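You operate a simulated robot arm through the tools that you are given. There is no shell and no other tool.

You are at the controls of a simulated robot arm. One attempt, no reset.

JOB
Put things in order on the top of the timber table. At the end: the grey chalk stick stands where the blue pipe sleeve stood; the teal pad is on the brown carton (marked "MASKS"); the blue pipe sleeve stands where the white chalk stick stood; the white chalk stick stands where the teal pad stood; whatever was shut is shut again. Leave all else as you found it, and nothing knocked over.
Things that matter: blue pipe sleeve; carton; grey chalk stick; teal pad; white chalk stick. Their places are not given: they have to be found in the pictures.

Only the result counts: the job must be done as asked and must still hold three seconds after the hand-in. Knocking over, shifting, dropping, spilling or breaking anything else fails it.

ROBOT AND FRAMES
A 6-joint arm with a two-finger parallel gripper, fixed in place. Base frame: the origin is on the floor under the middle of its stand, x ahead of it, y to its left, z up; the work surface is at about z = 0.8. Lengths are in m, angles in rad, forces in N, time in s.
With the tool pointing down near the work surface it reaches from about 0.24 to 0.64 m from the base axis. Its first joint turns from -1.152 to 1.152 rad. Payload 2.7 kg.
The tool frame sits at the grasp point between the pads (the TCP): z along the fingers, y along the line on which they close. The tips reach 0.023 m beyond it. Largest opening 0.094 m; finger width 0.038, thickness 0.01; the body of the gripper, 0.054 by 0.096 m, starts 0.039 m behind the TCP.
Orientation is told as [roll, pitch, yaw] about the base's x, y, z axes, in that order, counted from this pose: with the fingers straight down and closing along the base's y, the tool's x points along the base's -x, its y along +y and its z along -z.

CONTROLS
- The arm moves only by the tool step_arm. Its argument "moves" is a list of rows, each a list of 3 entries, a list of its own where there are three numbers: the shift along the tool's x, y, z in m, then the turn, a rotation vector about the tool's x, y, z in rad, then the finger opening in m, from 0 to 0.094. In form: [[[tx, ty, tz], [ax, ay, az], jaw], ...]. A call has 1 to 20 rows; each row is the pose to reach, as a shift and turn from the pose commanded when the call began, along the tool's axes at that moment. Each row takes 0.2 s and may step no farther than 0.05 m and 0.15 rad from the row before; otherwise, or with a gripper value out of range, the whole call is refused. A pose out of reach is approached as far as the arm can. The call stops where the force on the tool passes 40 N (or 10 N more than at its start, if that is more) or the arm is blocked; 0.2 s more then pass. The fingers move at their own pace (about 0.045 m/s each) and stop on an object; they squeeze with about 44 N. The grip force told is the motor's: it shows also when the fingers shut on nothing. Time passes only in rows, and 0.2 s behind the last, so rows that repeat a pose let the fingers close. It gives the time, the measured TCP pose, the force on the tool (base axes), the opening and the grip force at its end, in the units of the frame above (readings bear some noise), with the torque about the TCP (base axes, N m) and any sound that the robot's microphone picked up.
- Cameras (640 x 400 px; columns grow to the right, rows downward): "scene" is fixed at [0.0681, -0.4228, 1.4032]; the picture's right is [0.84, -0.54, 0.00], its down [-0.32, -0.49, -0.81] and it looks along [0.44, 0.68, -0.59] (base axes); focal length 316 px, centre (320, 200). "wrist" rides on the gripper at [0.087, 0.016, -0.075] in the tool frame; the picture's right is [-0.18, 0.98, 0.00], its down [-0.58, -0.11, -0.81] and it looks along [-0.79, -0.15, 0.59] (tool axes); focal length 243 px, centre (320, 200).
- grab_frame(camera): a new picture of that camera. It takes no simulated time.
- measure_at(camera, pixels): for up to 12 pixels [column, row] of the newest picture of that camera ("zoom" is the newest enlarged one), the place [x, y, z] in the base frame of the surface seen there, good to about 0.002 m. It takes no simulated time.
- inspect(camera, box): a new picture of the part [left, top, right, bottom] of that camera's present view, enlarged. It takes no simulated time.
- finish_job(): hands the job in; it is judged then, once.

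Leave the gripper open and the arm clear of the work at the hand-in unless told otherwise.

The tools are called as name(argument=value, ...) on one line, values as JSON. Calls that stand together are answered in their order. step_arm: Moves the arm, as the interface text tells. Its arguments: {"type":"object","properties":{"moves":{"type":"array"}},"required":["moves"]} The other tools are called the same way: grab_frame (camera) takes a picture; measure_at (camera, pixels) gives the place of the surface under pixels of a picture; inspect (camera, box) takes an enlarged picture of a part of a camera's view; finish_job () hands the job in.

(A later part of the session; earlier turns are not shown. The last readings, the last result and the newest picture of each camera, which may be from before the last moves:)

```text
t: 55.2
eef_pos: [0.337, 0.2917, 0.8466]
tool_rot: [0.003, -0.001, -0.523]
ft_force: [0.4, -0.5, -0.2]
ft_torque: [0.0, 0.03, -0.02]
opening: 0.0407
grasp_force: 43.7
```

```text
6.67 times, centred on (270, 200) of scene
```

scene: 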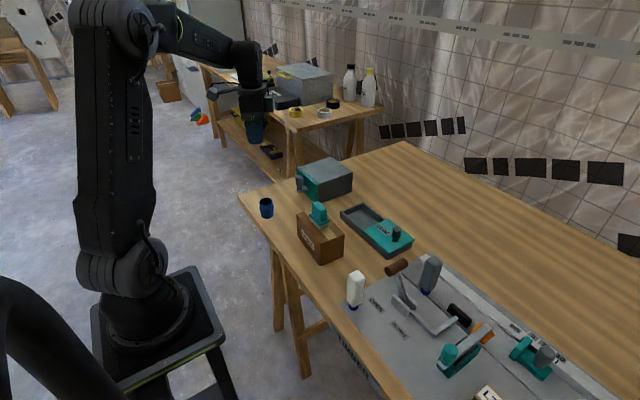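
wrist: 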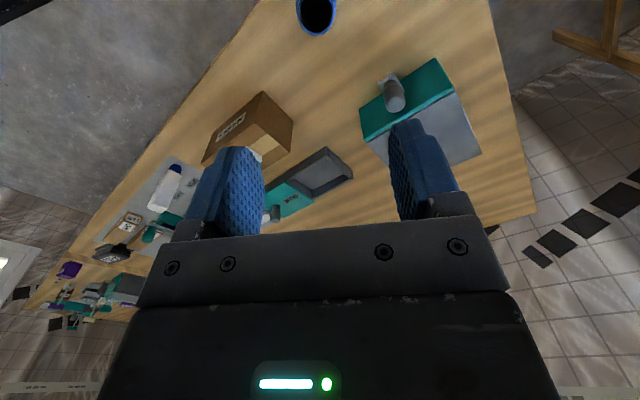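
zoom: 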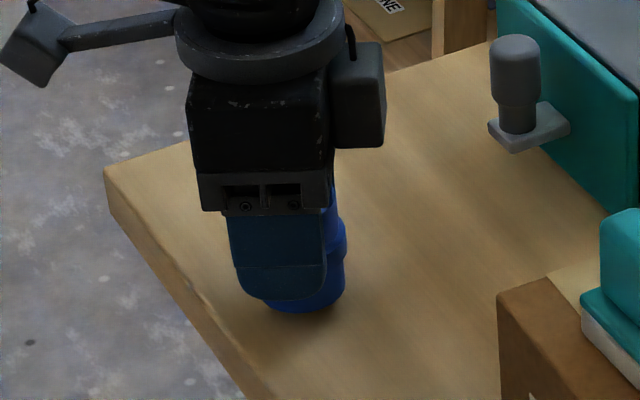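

Gripped at 0.041, holding. Lifting 0.04 m more and checking.

step_arm(moves=[[[0, 0, -0.01], [0, 0, 0], 0.02], [[0, 0, -0.02], [0, 0, 0], 0.02], [[0, 0, -0.03], [0, 0, 0], 0.02], [[0, 0, -0.04], [0, 0, 0], 0.02], [[0, 0, -0.04], [0, 0, 0], 0.02]])

inspect(camera="wrist", box=[200, 0, 440, 230])

inspect(camera="scene", box=[235, 170, 305, 230])

```text
t: 56.4
eef_pos: [0.3379, 0.2915, 0.8853]
tool_rot: [0.003, 0.001, -0.523]
ft_force: [0.7, -0.4, -0.5]
ft_torque: [0.02, -0.03, 0.01]
opening: 0.0407
grasp_force: 43.6
```

```text
1.74 times, centred on (320, 115) of wrist
```

zoom: 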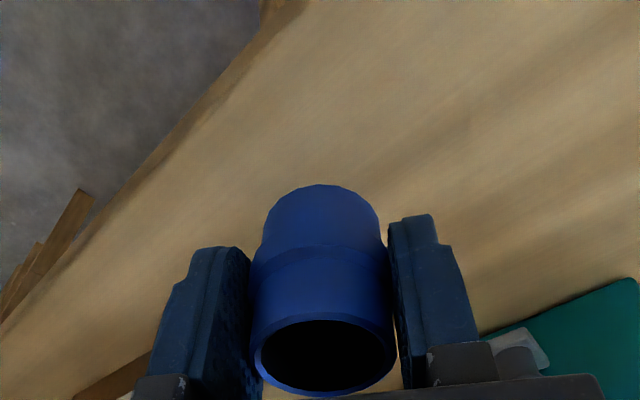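

```text
6.67 times, centred on (270, 200) of scene
```

zoom: 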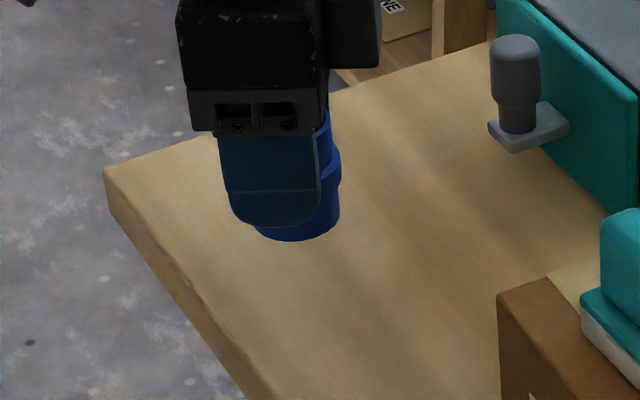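

The sleeve is held firmly. Lifting to z≈1.06, then travelling (yaw kept at −30°) to above the white stick's old place (0.379,-0.250).

step_arm(moves=[[[0, 0, -0.04], [0, 0, 0], 0.02], [[0, 0, -0.08], [0, 0, 0], 0.02], [[0, 0, -0.12], [0, 0, 0], 0.02], [[0, 0, -0.16], [0, 0, 0], 0.02], [[0, 0, -0.175], [0, 0, 0], 0.02], [[-0.0255, -0.0374, -0.175], [0, 0, 0], 0.02], [[-0.0511, -0.0747, -0.175], [0, 0, 0], 0.02], [[-0.0766, -0.1121, -0.175], [0, 0, 0], 0.02], [[-0.1021, -0.1495, -0.175], [0, 0, 0], 0.02], [[-0.1276, -0.1868, -0.175], [0, 0, 0], 0.02], [[-0.1532, -0.2242, -0.175], [0, 0, 0], 0.02], [[-0.1787, -0.2616, -0.175], [0, 0, 0], 0.02], [[-0.2042, -0.2989, -0.175], [0, 0, 0], 0.02], [[-0.2297, -0.3363, -0.175], [0, 0, 0], 0.02], [[-0.2553, -0.3737, -0.175], [0, 0, 0], 0.02], [[-0.2808, -0.411, -0.175], [0, 0, 0], 0.02], [[-0.3063, -0.4484, -0.175], [0, 0, 0], 0.02], [[-0.3063, -0.4484, -0.175], [0, 0, 0], 0.02], [[-0.3063, -0.4484, -0.175], [0, 0, 0], 0.02]])

grab_frame(camera="scene")

grab_frame(camera="wrist")

```text
t: 60.4
eef_pos: [0.3787, -0.251, 1.0615]
tool_rot: [0.002, -0.001, -0.52]
ft_force: [0.2, 0.0, -0.3]
ft_torque: [0.02, -0.02, 0.01]
opening: 0.0404
grasp_force: 44.1
```

```text
taken
```

scene: 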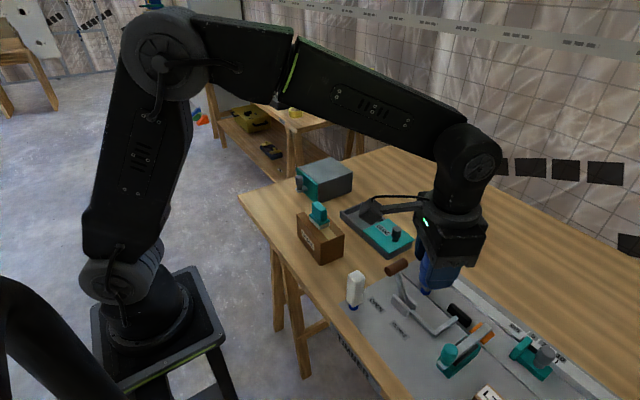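

```text
taken
```

wrist: 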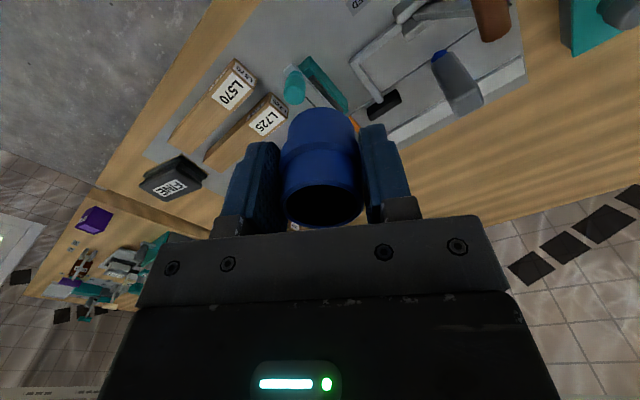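

Sleeve is above the white stick's old spot. Lowering to z≈0.93 and checking clearance to the tool knob.

step_arm(moves=[[[0, 0, 0.03], [0, 0, 0], 0.02], [[0, 0, 0.06], [0, 0, 0], 0.02], [[0, 0, 0.09], [0, 0, 0], 0.02], [[0, 0, 0.115], [0, 0, 0], 0.02], [[0, 0, 0.132], [0, 0, 0], 0.02], [[0, 0, 0.132], [0, 0, 0], 0.02]])

inspect(camera="scene", box=[370, 270, 482, 370])

grab_frame(camera="wrist")

```text
t: 61.8
eef_pos: [0.3805, -0.2503, 0.9264]
tool_rot: [0.002, -0.001, -0.524]
ft_force: [0.1, -0.2, -0.1]
ft_torque: [0.01, 0.01, -0.01]
opening: 0.0402
grasp_force: 43.6
```

```text
4.00 times, centred on (426, 320) of scene
```

zoom: 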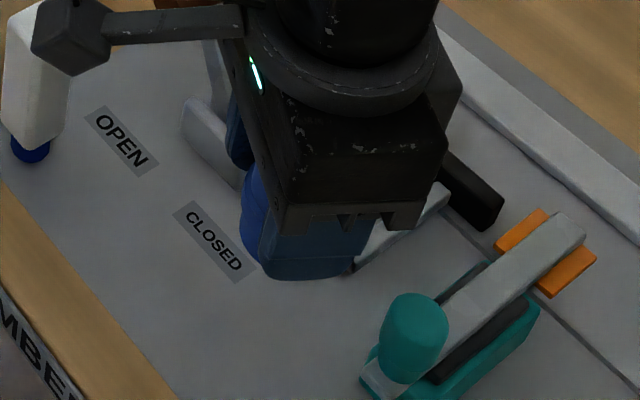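

```text
taken
```

wrist: 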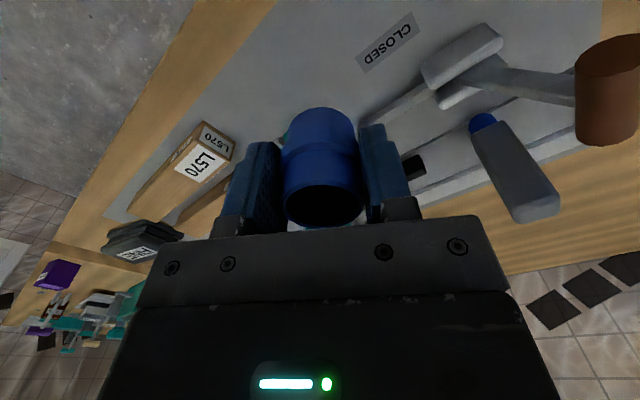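

Clear of the knob. Lowering to about 5 mm above contact (TCP z≈0.845).

step_arm(moves=[[[0, 0, 0.02], [0, 0, 0], 0.02], [[0, 0, 0.04], [0, 0, 0], 0.02], [[0, 0, 0.058], [0, 0, 0], 0.02], [[0, 0, 0.07], [0, 0, 0], 0.02], [[0, 0, 0.08], [0, 0, 0], 0.02], [[0, 0, 0.08], [0, 0, 0], 0.02]])

inspect(camera="scene", box=[380, 310, 476, 380])

```text
t: 63.2
eef_pos: [0.3792, -0.2488, 0.8459]
tool_rot: [0.001, 0.001, -0.524]
ft_force: [-0.1, 0.2, -0.8]
ft_torque: [-0.02, -0.02, 0.0]
opening: 0.0397
grasp_force: 44.1
```

```text
5.71 times, centred on (428, 345) of scene
```

zoom: 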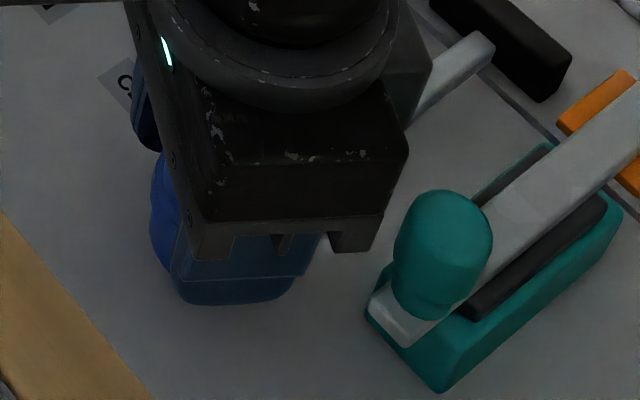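

Good gap to the knob. Lowering in 1 mm steps for 4 mm, watching force.

step_arm(moves=[[[0, 0, 0.001], [0, 0, 0], 0.02], [[0, 0, 0.002], [0, 0, 0], 0.02], [[0, 0, 0.003], [0, 0, 0], 0.02], [[0, 0, 0.0035], [0, 0, 0], 0.02], [[0, 0, 0.004], [0, 0, 0], 0.02]])

inspect(camera="wrist", box=[220, 60, 420, 230])

measure_at(camera="zoom", pixels=[[310, 130], [280, 150], [340, 150], [310, 180], [230, 260], [400, 260], [310, 350], [300, 80], [310, 110]])

```text
t: 64.4
eef_pos: [0.3801, -0.25, 0.8436]
tool_rot: [0.001, -0.002, -0.525]
ft_force: [0.2, 0.2, -0.2]
ft_torque: [0.0, 0.0, 0.01]
opening: 0.0393
grasp_force: 43.6
```

```text
2.35 times, centred on (320, 145) of wrist
```

zoom: 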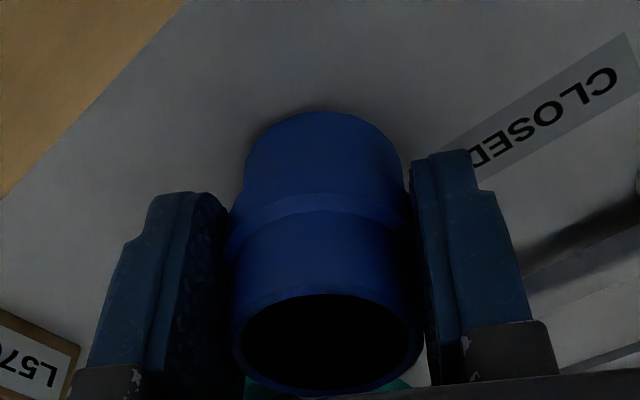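

```text
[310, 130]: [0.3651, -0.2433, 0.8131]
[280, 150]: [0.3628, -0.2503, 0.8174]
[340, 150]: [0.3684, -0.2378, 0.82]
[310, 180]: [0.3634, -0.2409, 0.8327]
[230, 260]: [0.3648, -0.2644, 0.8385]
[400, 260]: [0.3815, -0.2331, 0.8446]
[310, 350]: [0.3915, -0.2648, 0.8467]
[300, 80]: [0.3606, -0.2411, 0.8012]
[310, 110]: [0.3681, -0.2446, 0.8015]
```

The sleeve's centre is about (0.3807,-0.2515) in the wrist frame; the white stick was at (0.378,-0.2505). Shifting 2.5 mm along tool x and lowering on in half-millimetre steps.

step_arm(moves=[[[0.0025, 0, 0], [0, 0, 0], 0.02], [[0.0025, 0, 0.0005], [0, 0, 0], 0.02], [[0.0025, 0, 0.001], [0, 0, 0], 0.02], [[0.0025, 0, 0.0015], [0, 0, 0], 0.02], [[0.0025, 0, 0.0015], [0, 0, 0], 0.02]])

step_arm(moves=[[[0, 0, 0.0005], [0, 0, 0], 0.02], [[0, 0, 0.001], [0, 0, 0], 0.02], [[0, 0, 0.001], [0, 0, 0], 0.02]])

```text
t: 65.6
eef_pos: [0.3768, -0.2478, 0.843]
tool_rot: [0.001, -0.001, -0.524]
ft_force: [-1.1, -0.2, 0.0]
ft_torque: [0.01, 0.01, 0.01]
opening: 0.0394
grasp_force: 44.2
```

```text
t: 66.4
eef_pos: [0.378, -0.249, 0.8411]
tool_rot: [0.003, 0.0, -0.522]
ft_force: [0.5, 0.3, 0.6]
ft_torque: [-0.03, 0.0, 0.01]
opening: 0.0399
grasp_force: 43.7
```

No contact yet at z≈0.841. Lowering another millimetre.

step_arm(moves=[[[0, 0, 0.0005], [0, 0, 0], 0.02], [[0, 0, 0.001], [0, 0, 0], 0.02], [[0, 0, 0.001], [0, 0, 0], 0.02]])

```text
t: 67.2
eef_pos: [0.3769, -0.2487, 0.841]
tool_rot: [0.001, 0.0, -0.525]
ft_force: [0.7, 0.2, 0.1]
ft_torque: [0.0, -0.03, -0.01]
opening: 0.0397
grasp_force: 44.0
```

step_arm(moves=[[[0, 0, 0.0005], [0, 0, 0], 0.02], [[0, 0, 0.001], [0, 0, 0], 0.02], [[0, 0, 0.001], [0, 0, 0], 0.02]])

inspect(camera="wrist", box=[270, 90, 370, 152])

measure_at(camera="zoom", pixels=[[330, 120], [330, 130], [330, 140], [330, 160], [330, 105], [250, 150], [400, 150]])

```text
t: 68.0
eef_pos: [0.3777, -0.2479, 0.8389]
tool_rot: [0.001, 0.0, -0.521]
ft_force: [0.4, -0.4, 0.0]
ft_torque: [0.03, 0.0, 0.0]
opening: 0.0392
grasp_force: 44.0
```

```text
6.40 times, centred on (320, 121) of wrist
```

zoom: 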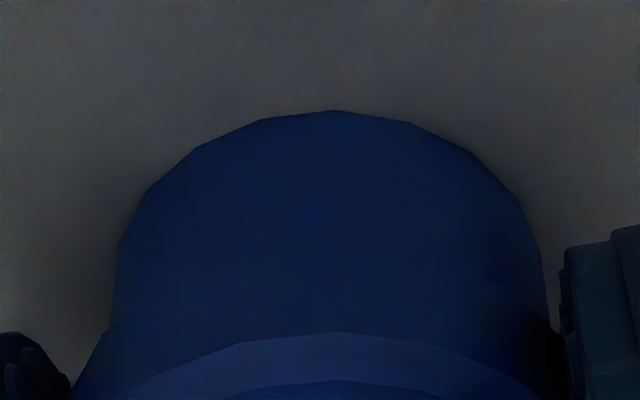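

```text
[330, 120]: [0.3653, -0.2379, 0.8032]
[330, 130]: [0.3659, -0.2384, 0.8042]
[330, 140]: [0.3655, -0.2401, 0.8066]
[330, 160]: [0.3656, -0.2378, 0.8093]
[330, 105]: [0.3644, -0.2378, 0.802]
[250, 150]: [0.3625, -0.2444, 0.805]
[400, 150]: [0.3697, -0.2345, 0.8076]
```

The sleeve's bottom is about 1–2 mm above the board, centre ≈ (0.380,-0.2485). Lowering until contact.

step_arm(moves=[[[0, 0, 0.0005], [0, 0, 0], 0.02], [[0, 0, 0.001], [0, 0, 0], 0.02], [[0, 0, 0.001], [0, 0, 0], 0.02]])

```text
t: 68.8
eef_pos: [0.3767, -0.2489, 0.8391]
tool_rot: [0.002, 0.001, -0.523]
ft_force: [-0.1, -0.6, 0.0]
ft_torque: [-0.01, 0.01, -0.04]
opening: 0.0396
grasp_force: 44.3
```

step_arm(moves=[[[0, 0, 0.0005], [0, 0, 0], 0.02], [[0, 0, 0.001], [0, 0, 0], 0.02], [[0, 0, 0.001], [0, 0, 0], 0.02]])

```text
t: 69.6
eef_pos: [0.3779, -0.249, 0.8383]
tool_rot: [0.003, 0.0, -0.524]
ft_force: [-7.0, 0.9, 15.7]
ft_torque: [-0.01, 0.2, 0.04]
opening: 0.0394
grasp_force: 43.5
```

Contact felt (15.7 N). Easing 0.7 mm up, then opening slowly to 0.055.

step_arm(moves=[[[0, 0, -0.0007], [0, 0, 0], 0.02], [[0, 0, -0.0007], [0, 0, 0], 0.042], [[0, 0, -0.0007], [0, 0, 0], 0.046], [[0, 0, -0.0007], [0, 0, 0], 0.051], [[0, 0, -0.0007], [0, 0, 0], 0.056], [[0, 0, -0.0007], [0, 0, 0], 0.056]])

inspect(camera="scene", box=[380, 310, 476, 380])

inspect(camera="wrist", box=[200, 60, 440, 230])

```text
t: 71.0
eef_pos: [0.378, -0.2493, 0.8389]
tool_rot: [0.002, -0.003, -0.522]
ft_force: [-0.3, 0.4, -0.3]
ft_torque: [-0.02, 0.02, 0.02]
opening: 0.0563
grasp_force: 0.1
```

```text
5.71 times, centred on (428, 345) of scene
```

zoom: 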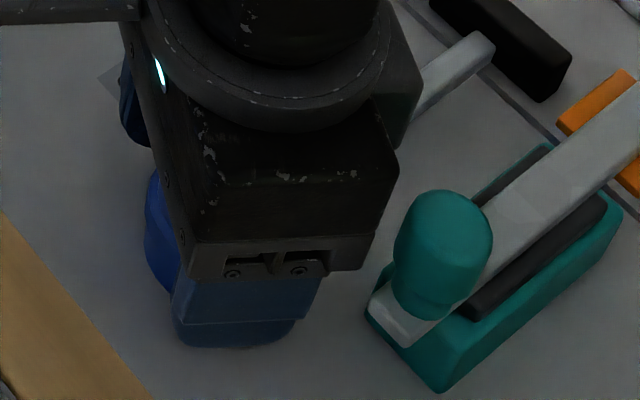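

```text
2.35 times, centred on (320, 145) of wrist
```

zoom: 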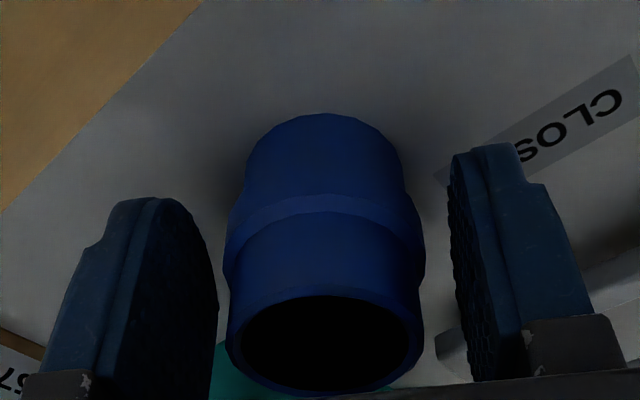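

The sleeve stands free between the fingers. Rising straight up 0.22 m.

step_arm(moves=[[[0, 0, -0.01], [0, 0, 0], 0.056], [[0, 0, -0.025], [0, 0, 0], 0.056], [[0, 0, -0.05], [0, 0, 0], 0.056], [[0, 0, -0.085], [0, 0, 0], 0.056], [[0, 0, -0.13], [0, 0, 0], 0.056], [[0, 0, -0.175], [0, 0, 0], 0.056], [[0, 0, -0.22], [0, 0, 0], 0.056], [[0, 0, -0.22], [0, 0, 0], 0.056]])

grab_frame(camera="scene")

inspect(camera="scene", box=[380, 320, 444, 370])

measure_at(camera="zoom", pixels=[[200, 150], [330, 150], [270, 200], [270, 100], [220, 190], [310, 190]])

```text
t: 72.8
eef_pos: [0.3734, -0.2477, 1.062]
tool_rot: [0.001, 0.001, -0.524]
ft_force: [0.2, -0.1, 0.2]
ft_torque: [0.01, 0.0, 0.0]
opening: 0.056
grasp_force: 0.0
```

```text
taken
```

scene: 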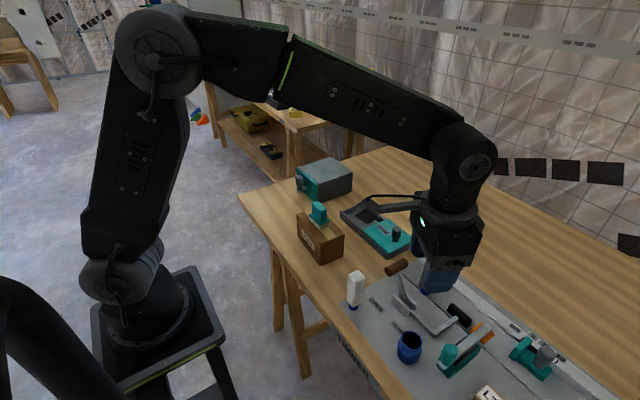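

```text
8.00 times, centred on (412, 345) of scene
```

zoom: 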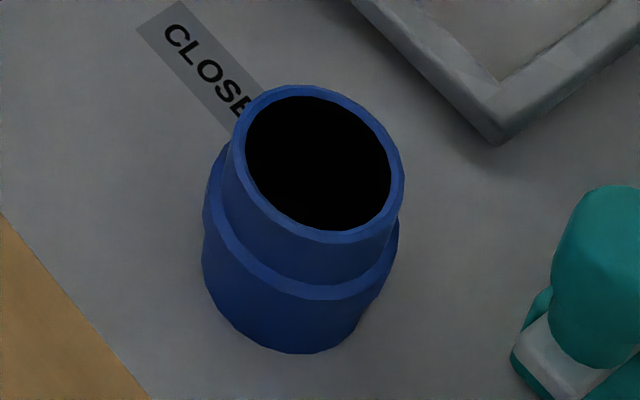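

```text
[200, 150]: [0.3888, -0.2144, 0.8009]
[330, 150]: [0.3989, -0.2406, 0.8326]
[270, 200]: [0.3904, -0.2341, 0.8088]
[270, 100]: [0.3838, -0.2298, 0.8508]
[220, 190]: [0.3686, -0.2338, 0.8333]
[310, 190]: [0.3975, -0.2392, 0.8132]
```

Sleeve is standing. Measuring its rim to confirm the centre in the scene frame (white stick was at (0.3795,-0.2465)).

measure_at(camera="zoom", pixels=[[237, 145], [398, 200], [330, 237], [300, 90], [270, 215], [385, 140], [250, 105], [380, 225], [290, 345], [215, 280], [350, 325]])

```text
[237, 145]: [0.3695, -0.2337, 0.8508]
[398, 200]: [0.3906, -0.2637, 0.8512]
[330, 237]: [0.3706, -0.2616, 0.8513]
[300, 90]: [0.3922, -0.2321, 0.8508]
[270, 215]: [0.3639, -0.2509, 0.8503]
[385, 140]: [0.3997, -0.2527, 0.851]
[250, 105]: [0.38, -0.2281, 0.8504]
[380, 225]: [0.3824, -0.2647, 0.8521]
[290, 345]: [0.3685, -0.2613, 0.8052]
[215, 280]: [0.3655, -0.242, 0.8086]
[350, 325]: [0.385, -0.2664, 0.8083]
```

The sleeve's centre is (0.381,-0.248): within ~2 mm of the old place. Before going to the grey stick I check how low the wrist camera box hangs, since it will pass over the lever handle.

inspect(camera="scene", box=[345, 185, 425, 235])

measure_at(camera="zoom", pixels=[[210, 220], [200, 255], [215, 160], [180, 150], [215, 265], [180, 190], [230, 200], [210, 275]])

```text
8.00 times, centred on (385, 210) of scene
```

zoom: 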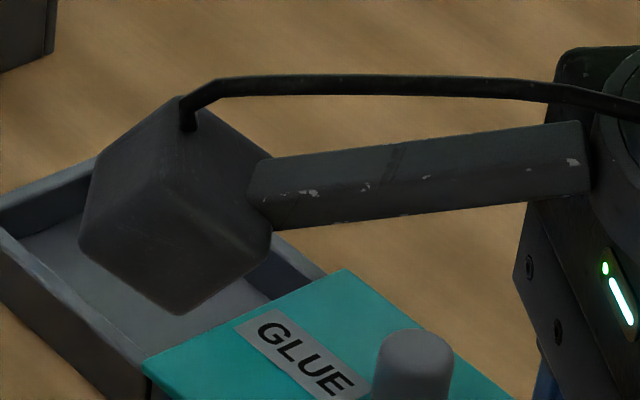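

```text
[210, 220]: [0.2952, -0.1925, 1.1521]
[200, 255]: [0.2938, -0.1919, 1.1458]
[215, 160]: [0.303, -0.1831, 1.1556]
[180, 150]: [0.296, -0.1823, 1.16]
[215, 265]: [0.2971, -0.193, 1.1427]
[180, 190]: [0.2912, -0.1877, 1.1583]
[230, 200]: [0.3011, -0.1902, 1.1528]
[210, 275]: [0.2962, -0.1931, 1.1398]
```

The camera box's bottom is ~0.07 m above the TCP, so it will be ≥0.95 at the grey stick: clear of the lever (0.907). Moving to above the grey stick (0.519,-0.169), turning back to yaw 0, opening 0.05.

step_arm(moves=[[[-0.0171, 0.0281, 0], [0, 0, -0.105], 0.05], [[-0.0342, 0.0563, 0], [0, 0, -0.21], 0.05], [[-0.0514, 0.0844, 0], [0, 0, -0.314], 0.05], [[-0.0685, 0.1126, 0], [0, 0, -0.419], 0.05], [[-0.0856, 0.1407, 0], [0, 0, -0.524], 0.05], [[-0.0856, 0.1407, 0], [0, 0, -0.524], 0.05], [[-0.0856, 0.1407, 0], [0, 0, -0.524], 0.05]])

grab_frame(camera="scene")

inspect(camera="wrist", box=[270, 0, 370, 80])

measure_at(camera="zoom", pixels=[[250, 100], [400, 80], [400, 200], [270, 220], [330, 150], [330, 100], [330, 200]])

```text
t: 74.4
eef_pos: [0.5229, -0.1679, 1.0615]
tool_rot: [0.0, -0.003, 0.001]
ft_force: [0.4, -0.9, -0.8]
ft_torque: [-0.02, -0.03, 0.03]
opening: 0.0502
grasp_force: 0.1
```

```text
taken
```

scene: 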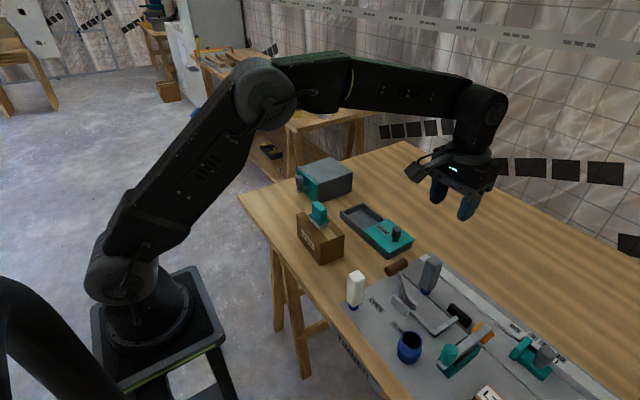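

```text
5.00 times, centred on (320, 40) of wrist
```

zoom: 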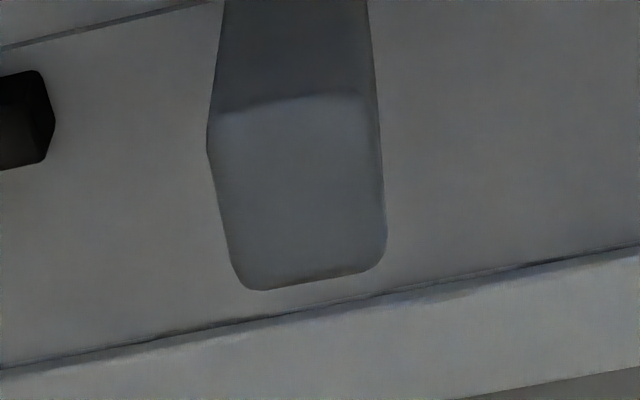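

```text
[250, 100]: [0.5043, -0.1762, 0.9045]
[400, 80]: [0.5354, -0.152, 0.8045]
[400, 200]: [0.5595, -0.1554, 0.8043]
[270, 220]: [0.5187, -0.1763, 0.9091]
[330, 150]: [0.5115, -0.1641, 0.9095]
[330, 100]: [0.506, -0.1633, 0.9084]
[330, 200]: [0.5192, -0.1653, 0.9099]
```

Measuring the grey stick's top corners in the same zoom.

measure_at(camera="zoom", pixels=[[218, 125], [365, 102], [378, 250], [248, 278], [300, 190], [212, 150], [378, 200]])

```text
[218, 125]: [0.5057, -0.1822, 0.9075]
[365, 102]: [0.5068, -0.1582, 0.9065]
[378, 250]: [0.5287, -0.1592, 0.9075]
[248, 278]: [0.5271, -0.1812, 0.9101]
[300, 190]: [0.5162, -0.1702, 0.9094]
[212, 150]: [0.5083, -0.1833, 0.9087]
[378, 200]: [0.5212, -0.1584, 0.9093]
```

Grey stick centre (wrist frame) ≈ (0.517,-0.1705). Shifting (−5,−3) mm and lowering to TCP z≈0.94, tips just above its top.

step_arm(moves=[[[0.005, -0.003, 0.03], [0, 0, 0], 0.05], [[0.005, -0.003, 0.06], [0, 0, 0], 0.05], [[0.005, -0.003, 0.09], [0, 0, 0], 0.05], [[0.005, -0.003, 0.11], [0, 0, 0], 0.05], [[0.005, -0.003, 0.12], [0, 0, 0], 0.05], [[0.005, -0.003, 0.12], [0, 0, 0], 0.05]])

inspect(camera="wrist", box=[200, 0, 440, 200])

measure_at(camera="zoom", pixels=[[280, 290], [375, 285], [325, 280], [325, 310], [235, 350], [210, 330], [445, 300], [450, 330], [290, 220], [370, 220], [285, 250]])

```text
t: 75.8
eef_pos: [0.5179, -0.173, 0.9398]
tool_rot: [-0.001, -0.002, 0.003]
ft_force: [1.3, 0.3, 0.2]
ft_torque: [-0.05, -0.01, -0.01]
opening: 0.0501
grasp_force: 0.0
```

```text
2.00 times, centred on (320, 100) of wrist
```

zoom: 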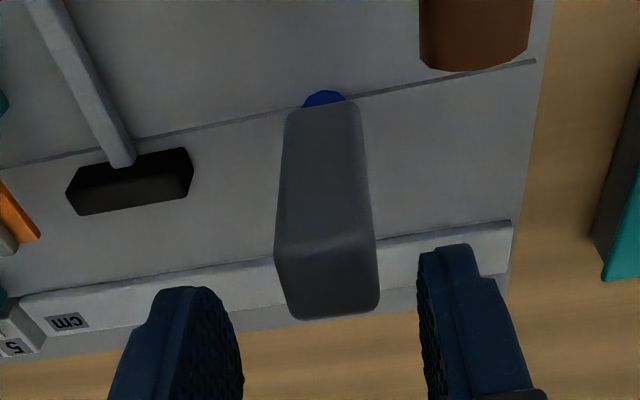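

```text
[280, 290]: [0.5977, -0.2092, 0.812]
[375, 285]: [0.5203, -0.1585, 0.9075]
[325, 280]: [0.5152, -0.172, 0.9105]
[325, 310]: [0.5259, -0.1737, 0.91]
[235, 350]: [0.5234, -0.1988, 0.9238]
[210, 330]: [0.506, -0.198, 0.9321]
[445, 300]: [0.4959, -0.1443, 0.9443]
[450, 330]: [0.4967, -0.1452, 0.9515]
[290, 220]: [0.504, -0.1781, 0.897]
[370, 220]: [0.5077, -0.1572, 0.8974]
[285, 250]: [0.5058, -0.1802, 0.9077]
```

Checking the right finger's inner face more precisely, and the stick's left edge.

measure_at(camera="zoom", pixels=[[424, 280], [428, 310], [432, 350], [421, 260], [240, 370], [225, 310], [287, 300], [283, 285], [292, 312], [376, 305]])

```text
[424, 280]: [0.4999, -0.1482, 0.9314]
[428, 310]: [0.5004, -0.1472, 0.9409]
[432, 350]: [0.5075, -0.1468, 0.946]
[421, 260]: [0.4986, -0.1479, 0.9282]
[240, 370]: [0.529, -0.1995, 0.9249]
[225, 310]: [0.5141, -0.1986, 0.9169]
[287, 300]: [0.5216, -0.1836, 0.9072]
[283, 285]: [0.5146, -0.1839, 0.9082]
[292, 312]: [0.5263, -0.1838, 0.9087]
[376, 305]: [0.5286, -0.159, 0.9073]
```

Finger mid −0.1731, stick mid −0.1711: shifting +2 mm in y, then descending to TCP z≈0.879.

step_arm(moves=[[[0, 0.002, 0], [0, 0, 0], 0.05], [[0, 0.002, 0.015], [0, 0, 0], 0.05], [[0, 0.002, 0.03], [0, 0, 0], 0.05], [[0, 0.002, 0.045], [0, 0, 0], 0.05], [[0, 0.002, 0.055], [0, 0, 0], 0.05], [[0, 0.002, 0.061], [0, 0, 0], 0.05], [[0, 0.002, 0.061], [0, 0, 0], 0.05]])

inspect(camera="scene", box=[376, 220, 486, 310])

inspect(camera="wrist", box=[200, 0, 440, 230])

measure_at(camera="zoom", pixels=[[240, 280], [225, 300], [210, 310], [435, 250], [432, 290], [290, 250], [335, 250], [375, 250], [335, 330]])

```text
t: 77.4
eef_pos: [0.5172, -0.1722, 0.8763]
tool_rot: [0.0, -0.002, 0.001]
ft_force: [-0.8, -0.6, 0.3]
ft_torque: [0.01, 0.01, 0.03]
opening: 0.05
grasp_force: 0.1
```

```text
4.44 times, centred on (431, 265) of scene
```

zoom: 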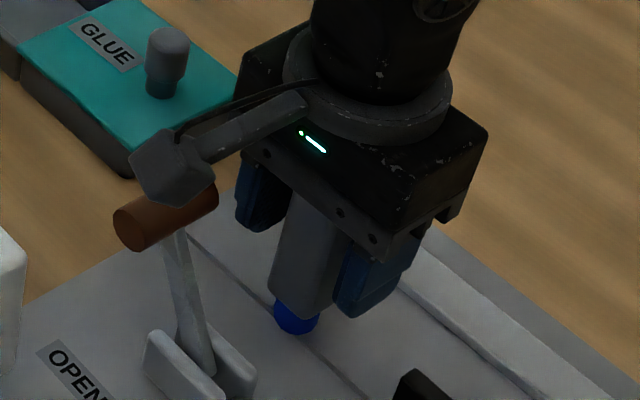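

```text
1.74 times, centred on (320, 115) of wrist
```

zoom: 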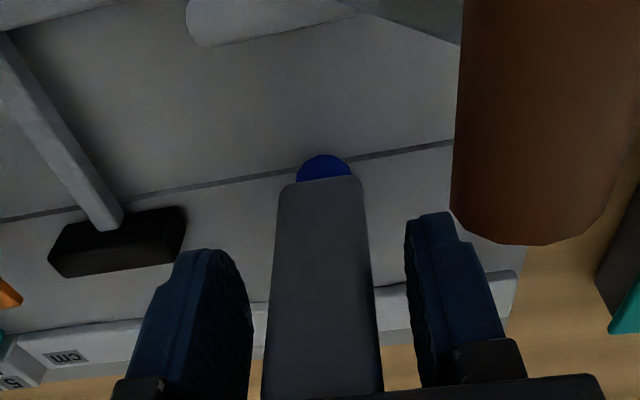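

```text
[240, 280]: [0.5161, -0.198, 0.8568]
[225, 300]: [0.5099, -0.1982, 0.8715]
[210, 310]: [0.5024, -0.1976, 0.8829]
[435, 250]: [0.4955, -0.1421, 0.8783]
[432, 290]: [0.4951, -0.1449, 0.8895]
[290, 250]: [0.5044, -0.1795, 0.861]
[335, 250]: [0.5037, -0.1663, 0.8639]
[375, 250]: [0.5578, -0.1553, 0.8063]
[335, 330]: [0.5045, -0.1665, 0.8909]
```

Stick centre ≈ −0.170, finger mid ≈ −0.172. Another +2 mm in y, then closing gently.

step_arm(moves=[[[0, 0.002, 0], [0, 0, 0], 0.05], [[0, 0.002, 0], [0, 0, 0], 0.04], [[0, 0.002, 0], [0, 0, 0], 0.032], [[0, 0.002, 0], [0, 0, 0], 0.026], [[0, 0.002, 0], [0, 0, 0], 0.015], [[0, 0.002, 0], [0, 0, 0], 0.0], [[0, 0.002, 0], [0, 0, 0], 0.0]])

step_arm(moves=[[[0, 0, -0.002], [0, 0, 0], 0.0], [[0, 0, -0.004], [0, 0, 0], 0.0], [[0, 0, -0.006], [0, 0, 0], 0.0], [[0, 0, -0.008], [0, 0, 0], 0.0], [[0, 0, -0.008], [0, 0, 0], 0.0]])

inspect(camera="scene", box=[376, 220, 486, 310])

inspect(camera="wrist", box=[200, 0, 440, 230])

```text
t: 79.0
eef_pos: [0.5171, -0.1682, 0.8782]
tool_rot: [0.001, -0.001, 0.001]
ft_force: [0.3, 0.4, 0.2]
ft_torque: [-0.01, 0.03, -0.01]
opening: 0.0274
grasp_force: 43.7
```

```text
t: 80.2
eef_pos: [0.5176, -0.168, 0.8846]
tool_rot: [0.001, 0.0, 0.002]
ft_force: [0.5, -0.3, -0.8]
ft_torque: [0.01, 0.02, -0.03]
opening: 0.0272
grasp_force: 43.8
```

```text
4.44 times, centred on (431, 265) of scene
```

zoom: 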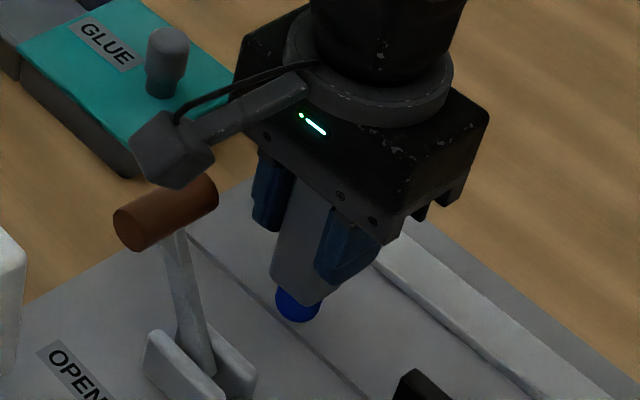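

```text
1.74 times, centred on (320, 115) of wrist
```

zoom: 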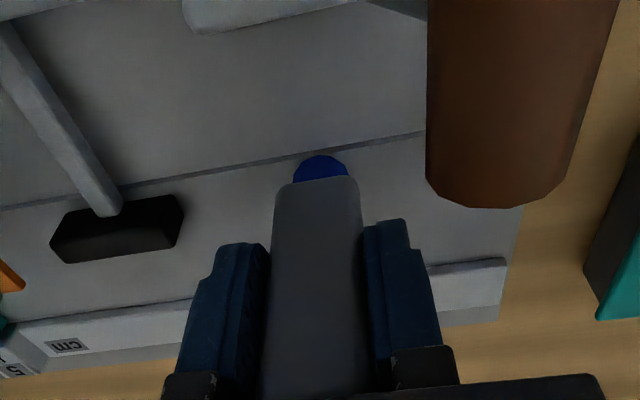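

Grey stick lifted cleanly. Raising to z≈1.09 and travelling to above the sleeve's old place (0.3395,0.2905).

step_arm(moves=[[[0, 0, -0.03], [0, 0, 0], 0.0], [[0, 0, -0.07], [0, 0, 0], 0.0], [[0, 0, -0.115], [0, 0, 0], 0.0], [[0, 0, -0.16], [0, 0, 0], 0.0], [[0, 0, -0.205], [0, 0, 0], 0.0], [[0.0162, 0.0417, -0.205], [0, 0, 0], 0.0], [[0.0324, 0.0834, -0.205], [0, 0, 0], 0.0], [[0.0485, 0.125, -0.205], [0, 0, 0], 0.0], [[0.0647, 0.1667, -0.205], [0, 0, 0], 0.0], [[0.0809, 0.2084, -0.205], [0, 0, 0], 0.0], [[0.0971, 0.2501, -0.205], [0, 0, 0], 0.0], [[0.1133, 0.2918, -0.205], [0, 0, 0], 0.0], [[0.1295, 0.3335, -0.205], [0, 0, 0], 0.0], [[0.1456, 0.3751, -0.205], [0, 0, 0], 0.0], [[0.1618, 0.4168, -0.205], [0, 0, 0], 0.0], [[0.178, 0.4585, -0.205], [0, 0, 0], 0.0], [[0.178, 0.4585, -0.205], [0, 0, 0], 0.0], [[0.178, 0.4585, -0.205], [0, 0, 0], 0.0]])

grab_frame(camera="scene")

grab_frame(camera="wrist")

```text
t: 84.0
eef_pos: [0.3375, 0.2894, 1.09]
tool_rot: [0.0, -0.002, 0.001]
ft_force: [-0.2, 0.1, -0.2]
ft_torque: [0.02, 0.0, 0.02]
opening: 0.0271
grasp_force: 43.6
```

```text
taken
```

scene: 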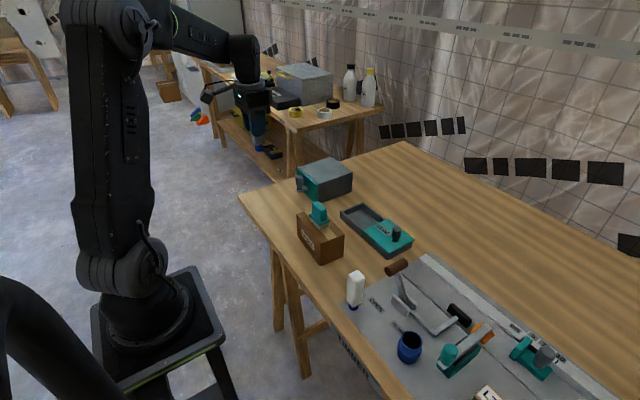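

```text
taken
```

wrist: 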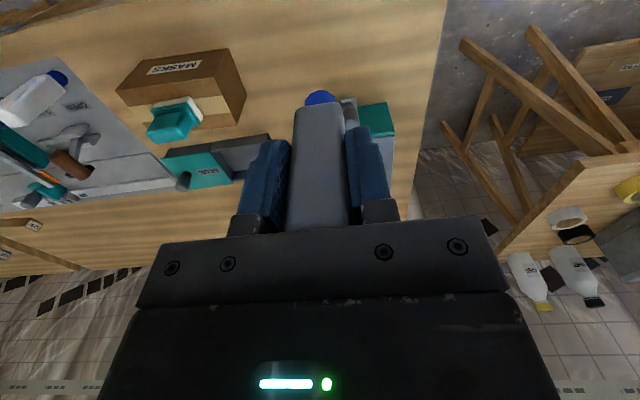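

Grey stick above the sleeve's old place. Lowering to about 1 cm above contact (TCP z≈0.885).

step_arm(moves=[[[0, 0, 0.04], [0, 0, 0], 0.0], [[0, 0, 0.08], [0, 0, 0], 0.0], [[0, 0, 0.12], [0, 0, 0], 0.0], [[0, 0, 0.15], [0, 0, 0], 0.0], [[0, 0, 0.175], [0, 0, 0], 0.0], [[0, 0, 0.195], [0, 0, 0], 0.0], [[0, 0, 0.204], [0, 0, 0], 0.0], [[0, 0, 0.204], [0, 0, 0], 0.0]])

inspect(camera="scene", box=[245, 190, 293, 225])

```text
t: 85.8
eef_pos: [0.334, 0.2886, 0.8866]
tool_rot: [0.002, -0.001, 0.001]
ft_force: [-0.3, -0.5, -0.3]
ft_torque: [-0.03, 0.0, -0.03]
opening: 0.0271
grasp_force: 44.3
```

```text
11.43 times, centred on (269, 208) of scene
```

zoom: 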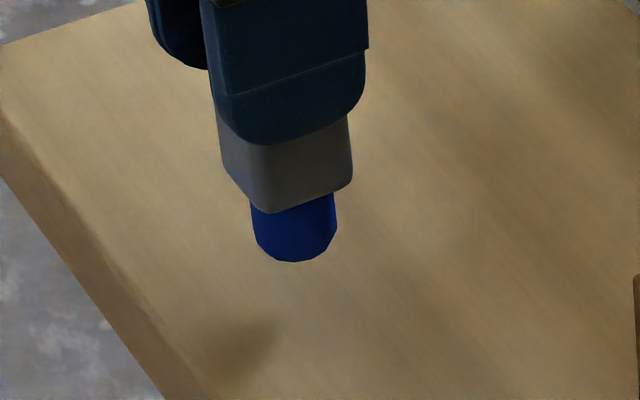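

Measuring the held stick's foot and body edges in this zoom (target foot centre in scene frame is (0.341,0.292)).

measure_at(camera="zoom", pixels=[[295, 235], [262, 230], [328, 225], [295, 255], [270, 200], [225, 165], [348, 180], [230, 150], [340, 150], [280, 250], [315, 250]])

```text
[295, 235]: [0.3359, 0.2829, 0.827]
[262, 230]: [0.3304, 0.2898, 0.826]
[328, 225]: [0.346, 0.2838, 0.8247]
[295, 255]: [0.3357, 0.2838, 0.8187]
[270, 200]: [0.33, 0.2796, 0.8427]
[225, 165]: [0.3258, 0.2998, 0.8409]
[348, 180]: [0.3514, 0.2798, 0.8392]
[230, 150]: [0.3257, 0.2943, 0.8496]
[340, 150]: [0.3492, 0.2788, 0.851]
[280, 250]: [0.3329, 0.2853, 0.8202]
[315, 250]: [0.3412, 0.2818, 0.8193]
```

The stick's foot is at about (0.3395,0.292): within 2 mm. Shifting +1 mm in x and lowering 9 mm.

step_arm(moves=[[[-0.001, 0, 0.003], [0, 0, 0], 0.0], [[-0.001, 0, 0.006], [0, 0, 0], 0.0], [[-0.001, 0, 0.009], [0, 0, 0], 0.0], [[-0.001, 0, 0.009], [0, 0, 0], 0.0]])

step_arm(moves=[[[0, 0, 0.0005], [0, 0, 0], 0.0], [[0, 0, 0.001], [0, 0, 0], 0.0], [[0, 0, 0.001], [0, 0, 0], 0.0]])

inspect(camera="scene", box=[245, 190, 293, 225])

measure_at(camera="zoom", pixels=[[295, 285], [295, 295], [280, 290], [310, 290], [295, 305], [295, 315]])

```text
t: 86.8
eef_pos: [0.3386, 0.29, 0.8774]
tool_rot: [0.0, -0.001, 0.002]
ft_force: [-0.4, -0.1, -0.8]
ft_torque: [0.04, 0.03, 0.01]
opening: 0.0274
grasp_force: 44.5
```

```text
t: 87.6
eef_pos: [0.3386, 0.2873, 0.8775]
tool_rot: [-0.001, -0.001, 0.002]
ft_force: [-0.1, 0.1, 0.6]
ft_torque: [0.01, -0.05, -0.03]
opening: 0.0273
grasp_force: 44.3
```

```text
11.43 times, centred on (269, 208) of scene
```

zoom: 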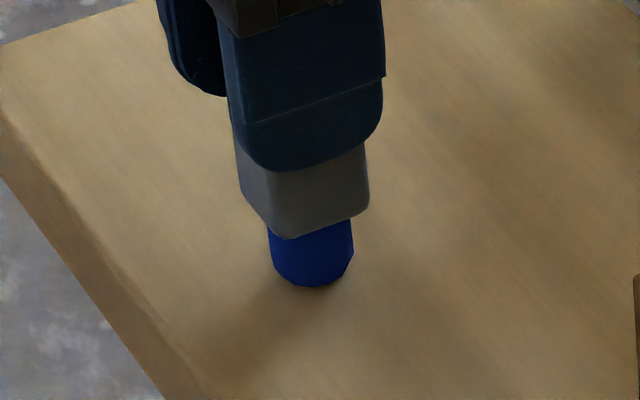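

```text
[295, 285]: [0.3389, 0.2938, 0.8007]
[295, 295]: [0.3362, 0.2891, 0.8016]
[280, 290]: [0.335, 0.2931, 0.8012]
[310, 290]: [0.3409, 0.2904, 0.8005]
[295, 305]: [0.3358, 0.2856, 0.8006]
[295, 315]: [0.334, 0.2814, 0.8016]
```

Measuring the foot again at its new position in this zoom.

measure_at(camera="zoom", pixels=[[312, 265], [278, 255], [347, 252], [312, 280], [295, 275], [330, 275], [245, 180], [250, 160], [355, 170], [285, 225]])

```text
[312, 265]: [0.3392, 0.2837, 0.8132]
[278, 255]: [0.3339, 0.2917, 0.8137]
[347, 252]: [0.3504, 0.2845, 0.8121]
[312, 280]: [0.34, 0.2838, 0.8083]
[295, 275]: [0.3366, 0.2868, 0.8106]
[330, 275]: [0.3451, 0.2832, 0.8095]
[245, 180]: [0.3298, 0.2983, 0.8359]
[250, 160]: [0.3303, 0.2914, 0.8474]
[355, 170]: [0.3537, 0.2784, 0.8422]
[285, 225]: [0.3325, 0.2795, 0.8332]
```

Foot centre ≈ (0.343,0.2925), 2 mm from the target, good. Lowering to contact in half-millimetre steps.

step_arm(moves=[[[0, 0, 0.0005], [0, 0, 0], 0.0], [[0, 0, 0.001], [0, 0, 0], 0.0], [[0, 0, 0.001], [0, 0, 0], 0.0]])

step_arm(moves=[[[0, 0, 0.0005], [0, 0, 0], 0.0], [[0, 0, 0.001], [0, 0, 0], 0.0], [[0, 0, 0.001], [0, 0, 0], 0.0]])

```text
t: 88.4
eef_pos: [0.3392, 0.2893, 0.8754]
tool_rot: [-0.001, -0.003, 0.002]
ft_force: [0.5, 0.1, -0.7]
ft_torque: [0.01, 0.02, -0.02]
opening: 0.0276
grasp_force: 43.8
```

```text
t: 89.2
eef_pos: [0.3399, 0.2907, 0.8742]
tool_rot: [0.0, -0.001, 0.001]
ft_force: [-0.3, -0.4, -0.7]
ft_torque: [0.03, 0.0, -0.05]
opening: 0.0272
grasp_force: 43.7
```

No contact yet at z≈0.874; one more millimetre.

step_arm(moves=[[[0, 0, 0.0005], [0, 0, 0], 0.0], [[0, 0, 0.001], [0, 0, 0], 0.0], [[0, 0, 0.001], [0, 0, 0], 0.0]])

```text
t: 90.0
eef_pos: [0.34, 0.2891, 0.8733]
tool_rot: [-0.001, -0.001, 0.002]
ft_force: [-0.3, 0.9, -0.2]
ft_torque: [0.01, 0.01, 0.0]
opening: 0.0274
grasp_force: 44.1
```

step_arm(moves=[[[0, 0, 0.0005], [0, 0, 0], 0.0], [[0, 0, 0.001], [0, 0, 0], 0.0], [[0, 0, 0.001], [0, 0, 0], 0.0]])

inspect(camera="scene", box=[250, 195, 290, 225])

```text
t: 90.8
eef_pos: [0.3397, 0.2893, 0.8729]
tool_rot: [0.003, -0.003, 0.001]
ft_force: [0.1, -1.3, 5.4]
ft_torque: [-0.13, -0.02, 0.02]
opening: 0.0271
grasp_force: 44.0
```

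```text
13.33 times, centred on (270, 210) of scene
```

zoom: 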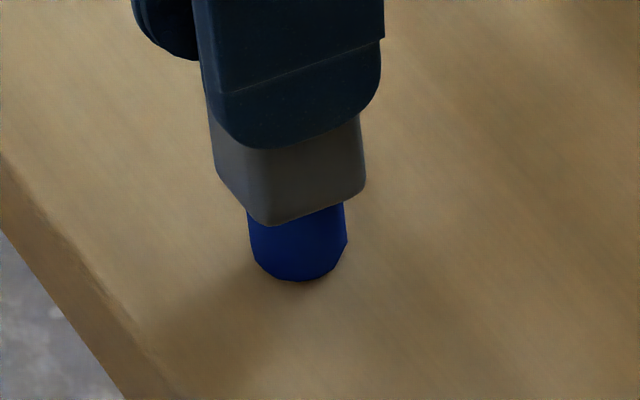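

Light contact (5.4 N). Opening slowly to 0.05.

step_arm(moves=[[[0, 0, 0], [0, 0, 0], 0.03], [[0, 0, 0], [0, 0, 0], 0.036], [[0, 0, 0], [0, 0, 0], 0.044], [[0, 0, 0], [0, 0, 0], 0.052], [[0, 0, 0], [0, 0, 0], 0.052]])

inspect(camera="scene", box=[240, 180, 300, 225])

inspect(camera="wrist", box=[200, 60, 440, 230])

```text
t: 92.0
eef_pos: [0.3387, 0.2902, 0.8723]
tool_rot: [0.0, -0.002, 0.002]
ft_force: [0.5, -0.4, -1.0]
ft_torque: [-0.02, -0.03, 0.02]
opening: 0.0521
grasp_force: 0.1
```

```text
8.89 times, centred on (270, 202) of scene
```

zoom: 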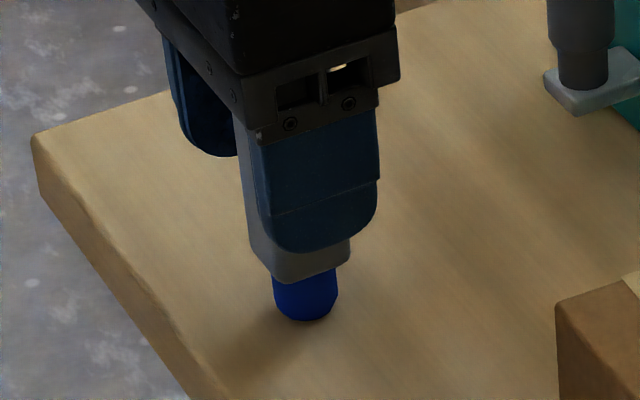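

```text
2.35 times, centred on (320, 145) of wrist
```

zoom: 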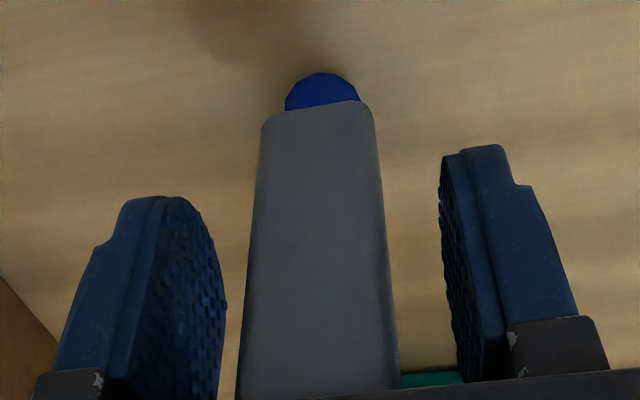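

The grey stick stands free between the fingers. Rising straight up 0.2 m.

step_arm(moves=[[[0, 0, -0.01], [0, 0, 0], 0.052], [[0, 0, -0.025], [0, 0, 0], 0.052], [[0, 0, -0.05], [0, 0, 0], 0.052], [[0, 0, -0.085], [0, 0, 0], 0.052], [[0, 0, -0.13], [0, 0, 0], 0.052], [[0, 0, -0.175], [0, 0, 0], 0.052], [[0, 0, -0.21], [0, 0, 0], 0.052], [[0, 0, -0.21], [0, 0, 0], 0.052]])

grab_frame(camera="scene")

inspect(camera="scene", box=[230, 140, 430, 265])

inspect(camera="scene", box=[330, 240, 586, 400])

```text
t: 93.8
eef_pos: [0.3396, 0.2881, 1.0846]
tool_rot: [0.0, -0.001, 0.003]
ft_force: [-0.8, 0.3, 0.7]
ft_torque: [0.0, 0.0, -0.04]
opening: 0.0522
grasp_force: 0.0
```

```text
taken
```

scene: 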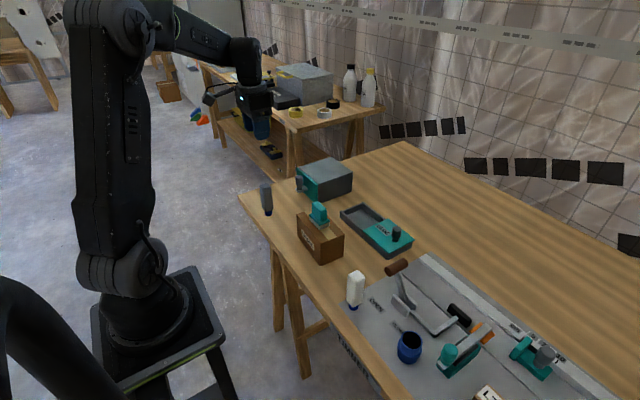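

```text
3.20 times, centred on (330, 202) of scene
```

zoom: 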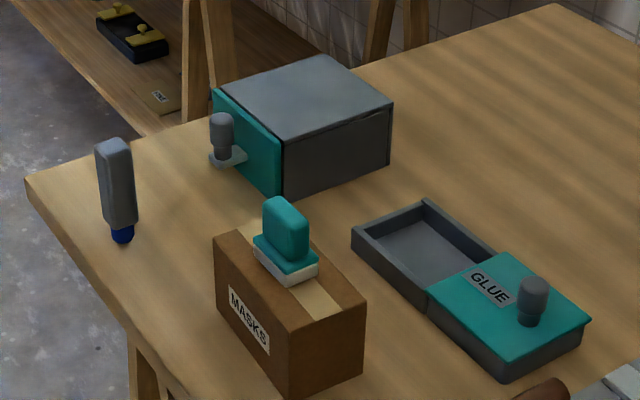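

```text
2.50 times, centred on (458, 320) of scene
```

zoom: 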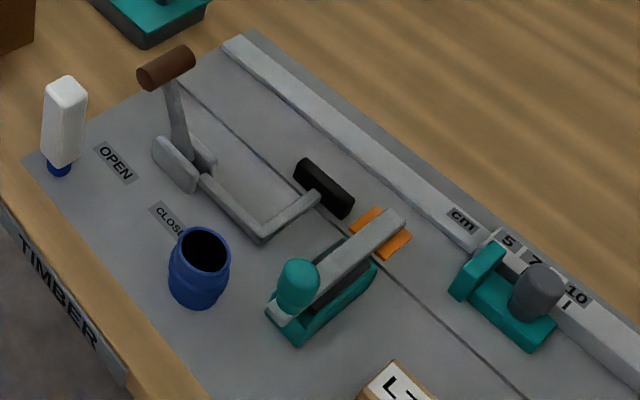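

All four things are in their new places and the rest looks unchanged. Moving the arm back toward the starting pose, clear of the work, with the gripper fully open.

step_arm(moves=[[[0, 0, -0.04], [0, 0, 0], 0.06], [[0, 0, -0.08], [0, 0, 0], 0.07], [[-0.02, -0.036, -0.09], [0, 0, 0], 0.08], [[-0.04, -0.072, -0.09], [0, 0, 0], 0.09], [[-0.06, -0.108, -0.09], [0, 0, 0], 0.094], [[-0.08, -0.144, -0.09], [0, 0, 0], 0.094], [[-0.1, -0.18, -0.09], [0, 0, 0], 0.094], [[-0.12, -0.216, -0.09], [0, 0, 0], 0.094], [[-0.136, -0.25, -0.09], [0, 0, 0], 0.094], [[-0.136, -0.25, -0.09], [0, 0, 0], 0.094], [[-0.136, -0.25, -0.09], [0, 0, 0], 0.094]])

grab_frame(camera="scene")

inspect(camera="scene", box=[240, 170, 300, 225])

measure_at(camera="zoom", pixels=[[270, 90], [305, 95], [285, 120], [260, 200], [310, 200], [290, 330], [275, 340], [310, 330], [250, 150], [340, 150]])

```text
t: 96.2
eef_pos: [0.473, 0.0421, 1.1767]
tool_rot: [-0.001, -0.002, 0.003]
ft_force: [0.1, -0.1, -0.4]
ft_torque: [-0.02, -0.01, 0.02]
opening: 0.0939
grasp_force: 0.0
```

```text
taken
```

scene: 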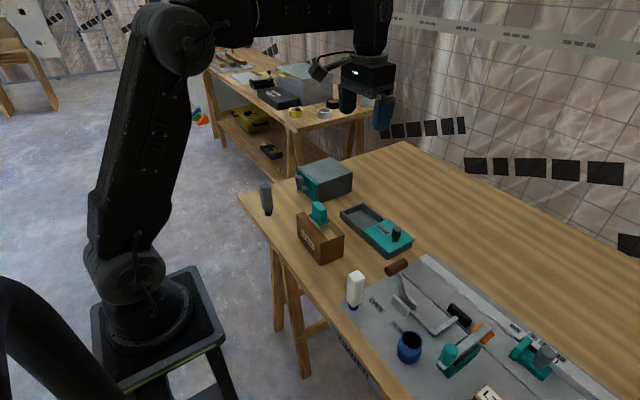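

```text
7.27 times, centred on (270, 198) of scene
```

zoom: 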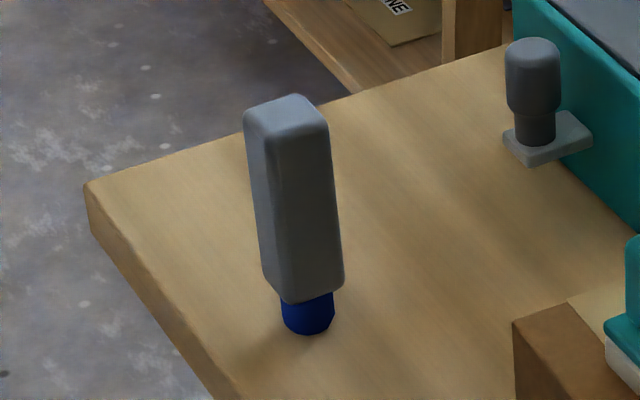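

```text
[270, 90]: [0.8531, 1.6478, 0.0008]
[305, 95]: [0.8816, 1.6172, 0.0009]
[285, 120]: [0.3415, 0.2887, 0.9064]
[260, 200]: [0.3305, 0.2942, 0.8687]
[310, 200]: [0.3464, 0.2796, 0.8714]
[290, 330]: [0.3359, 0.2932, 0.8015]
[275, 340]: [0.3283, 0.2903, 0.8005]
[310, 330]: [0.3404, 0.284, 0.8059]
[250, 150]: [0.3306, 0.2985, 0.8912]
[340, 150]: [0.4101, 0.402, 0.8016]
```

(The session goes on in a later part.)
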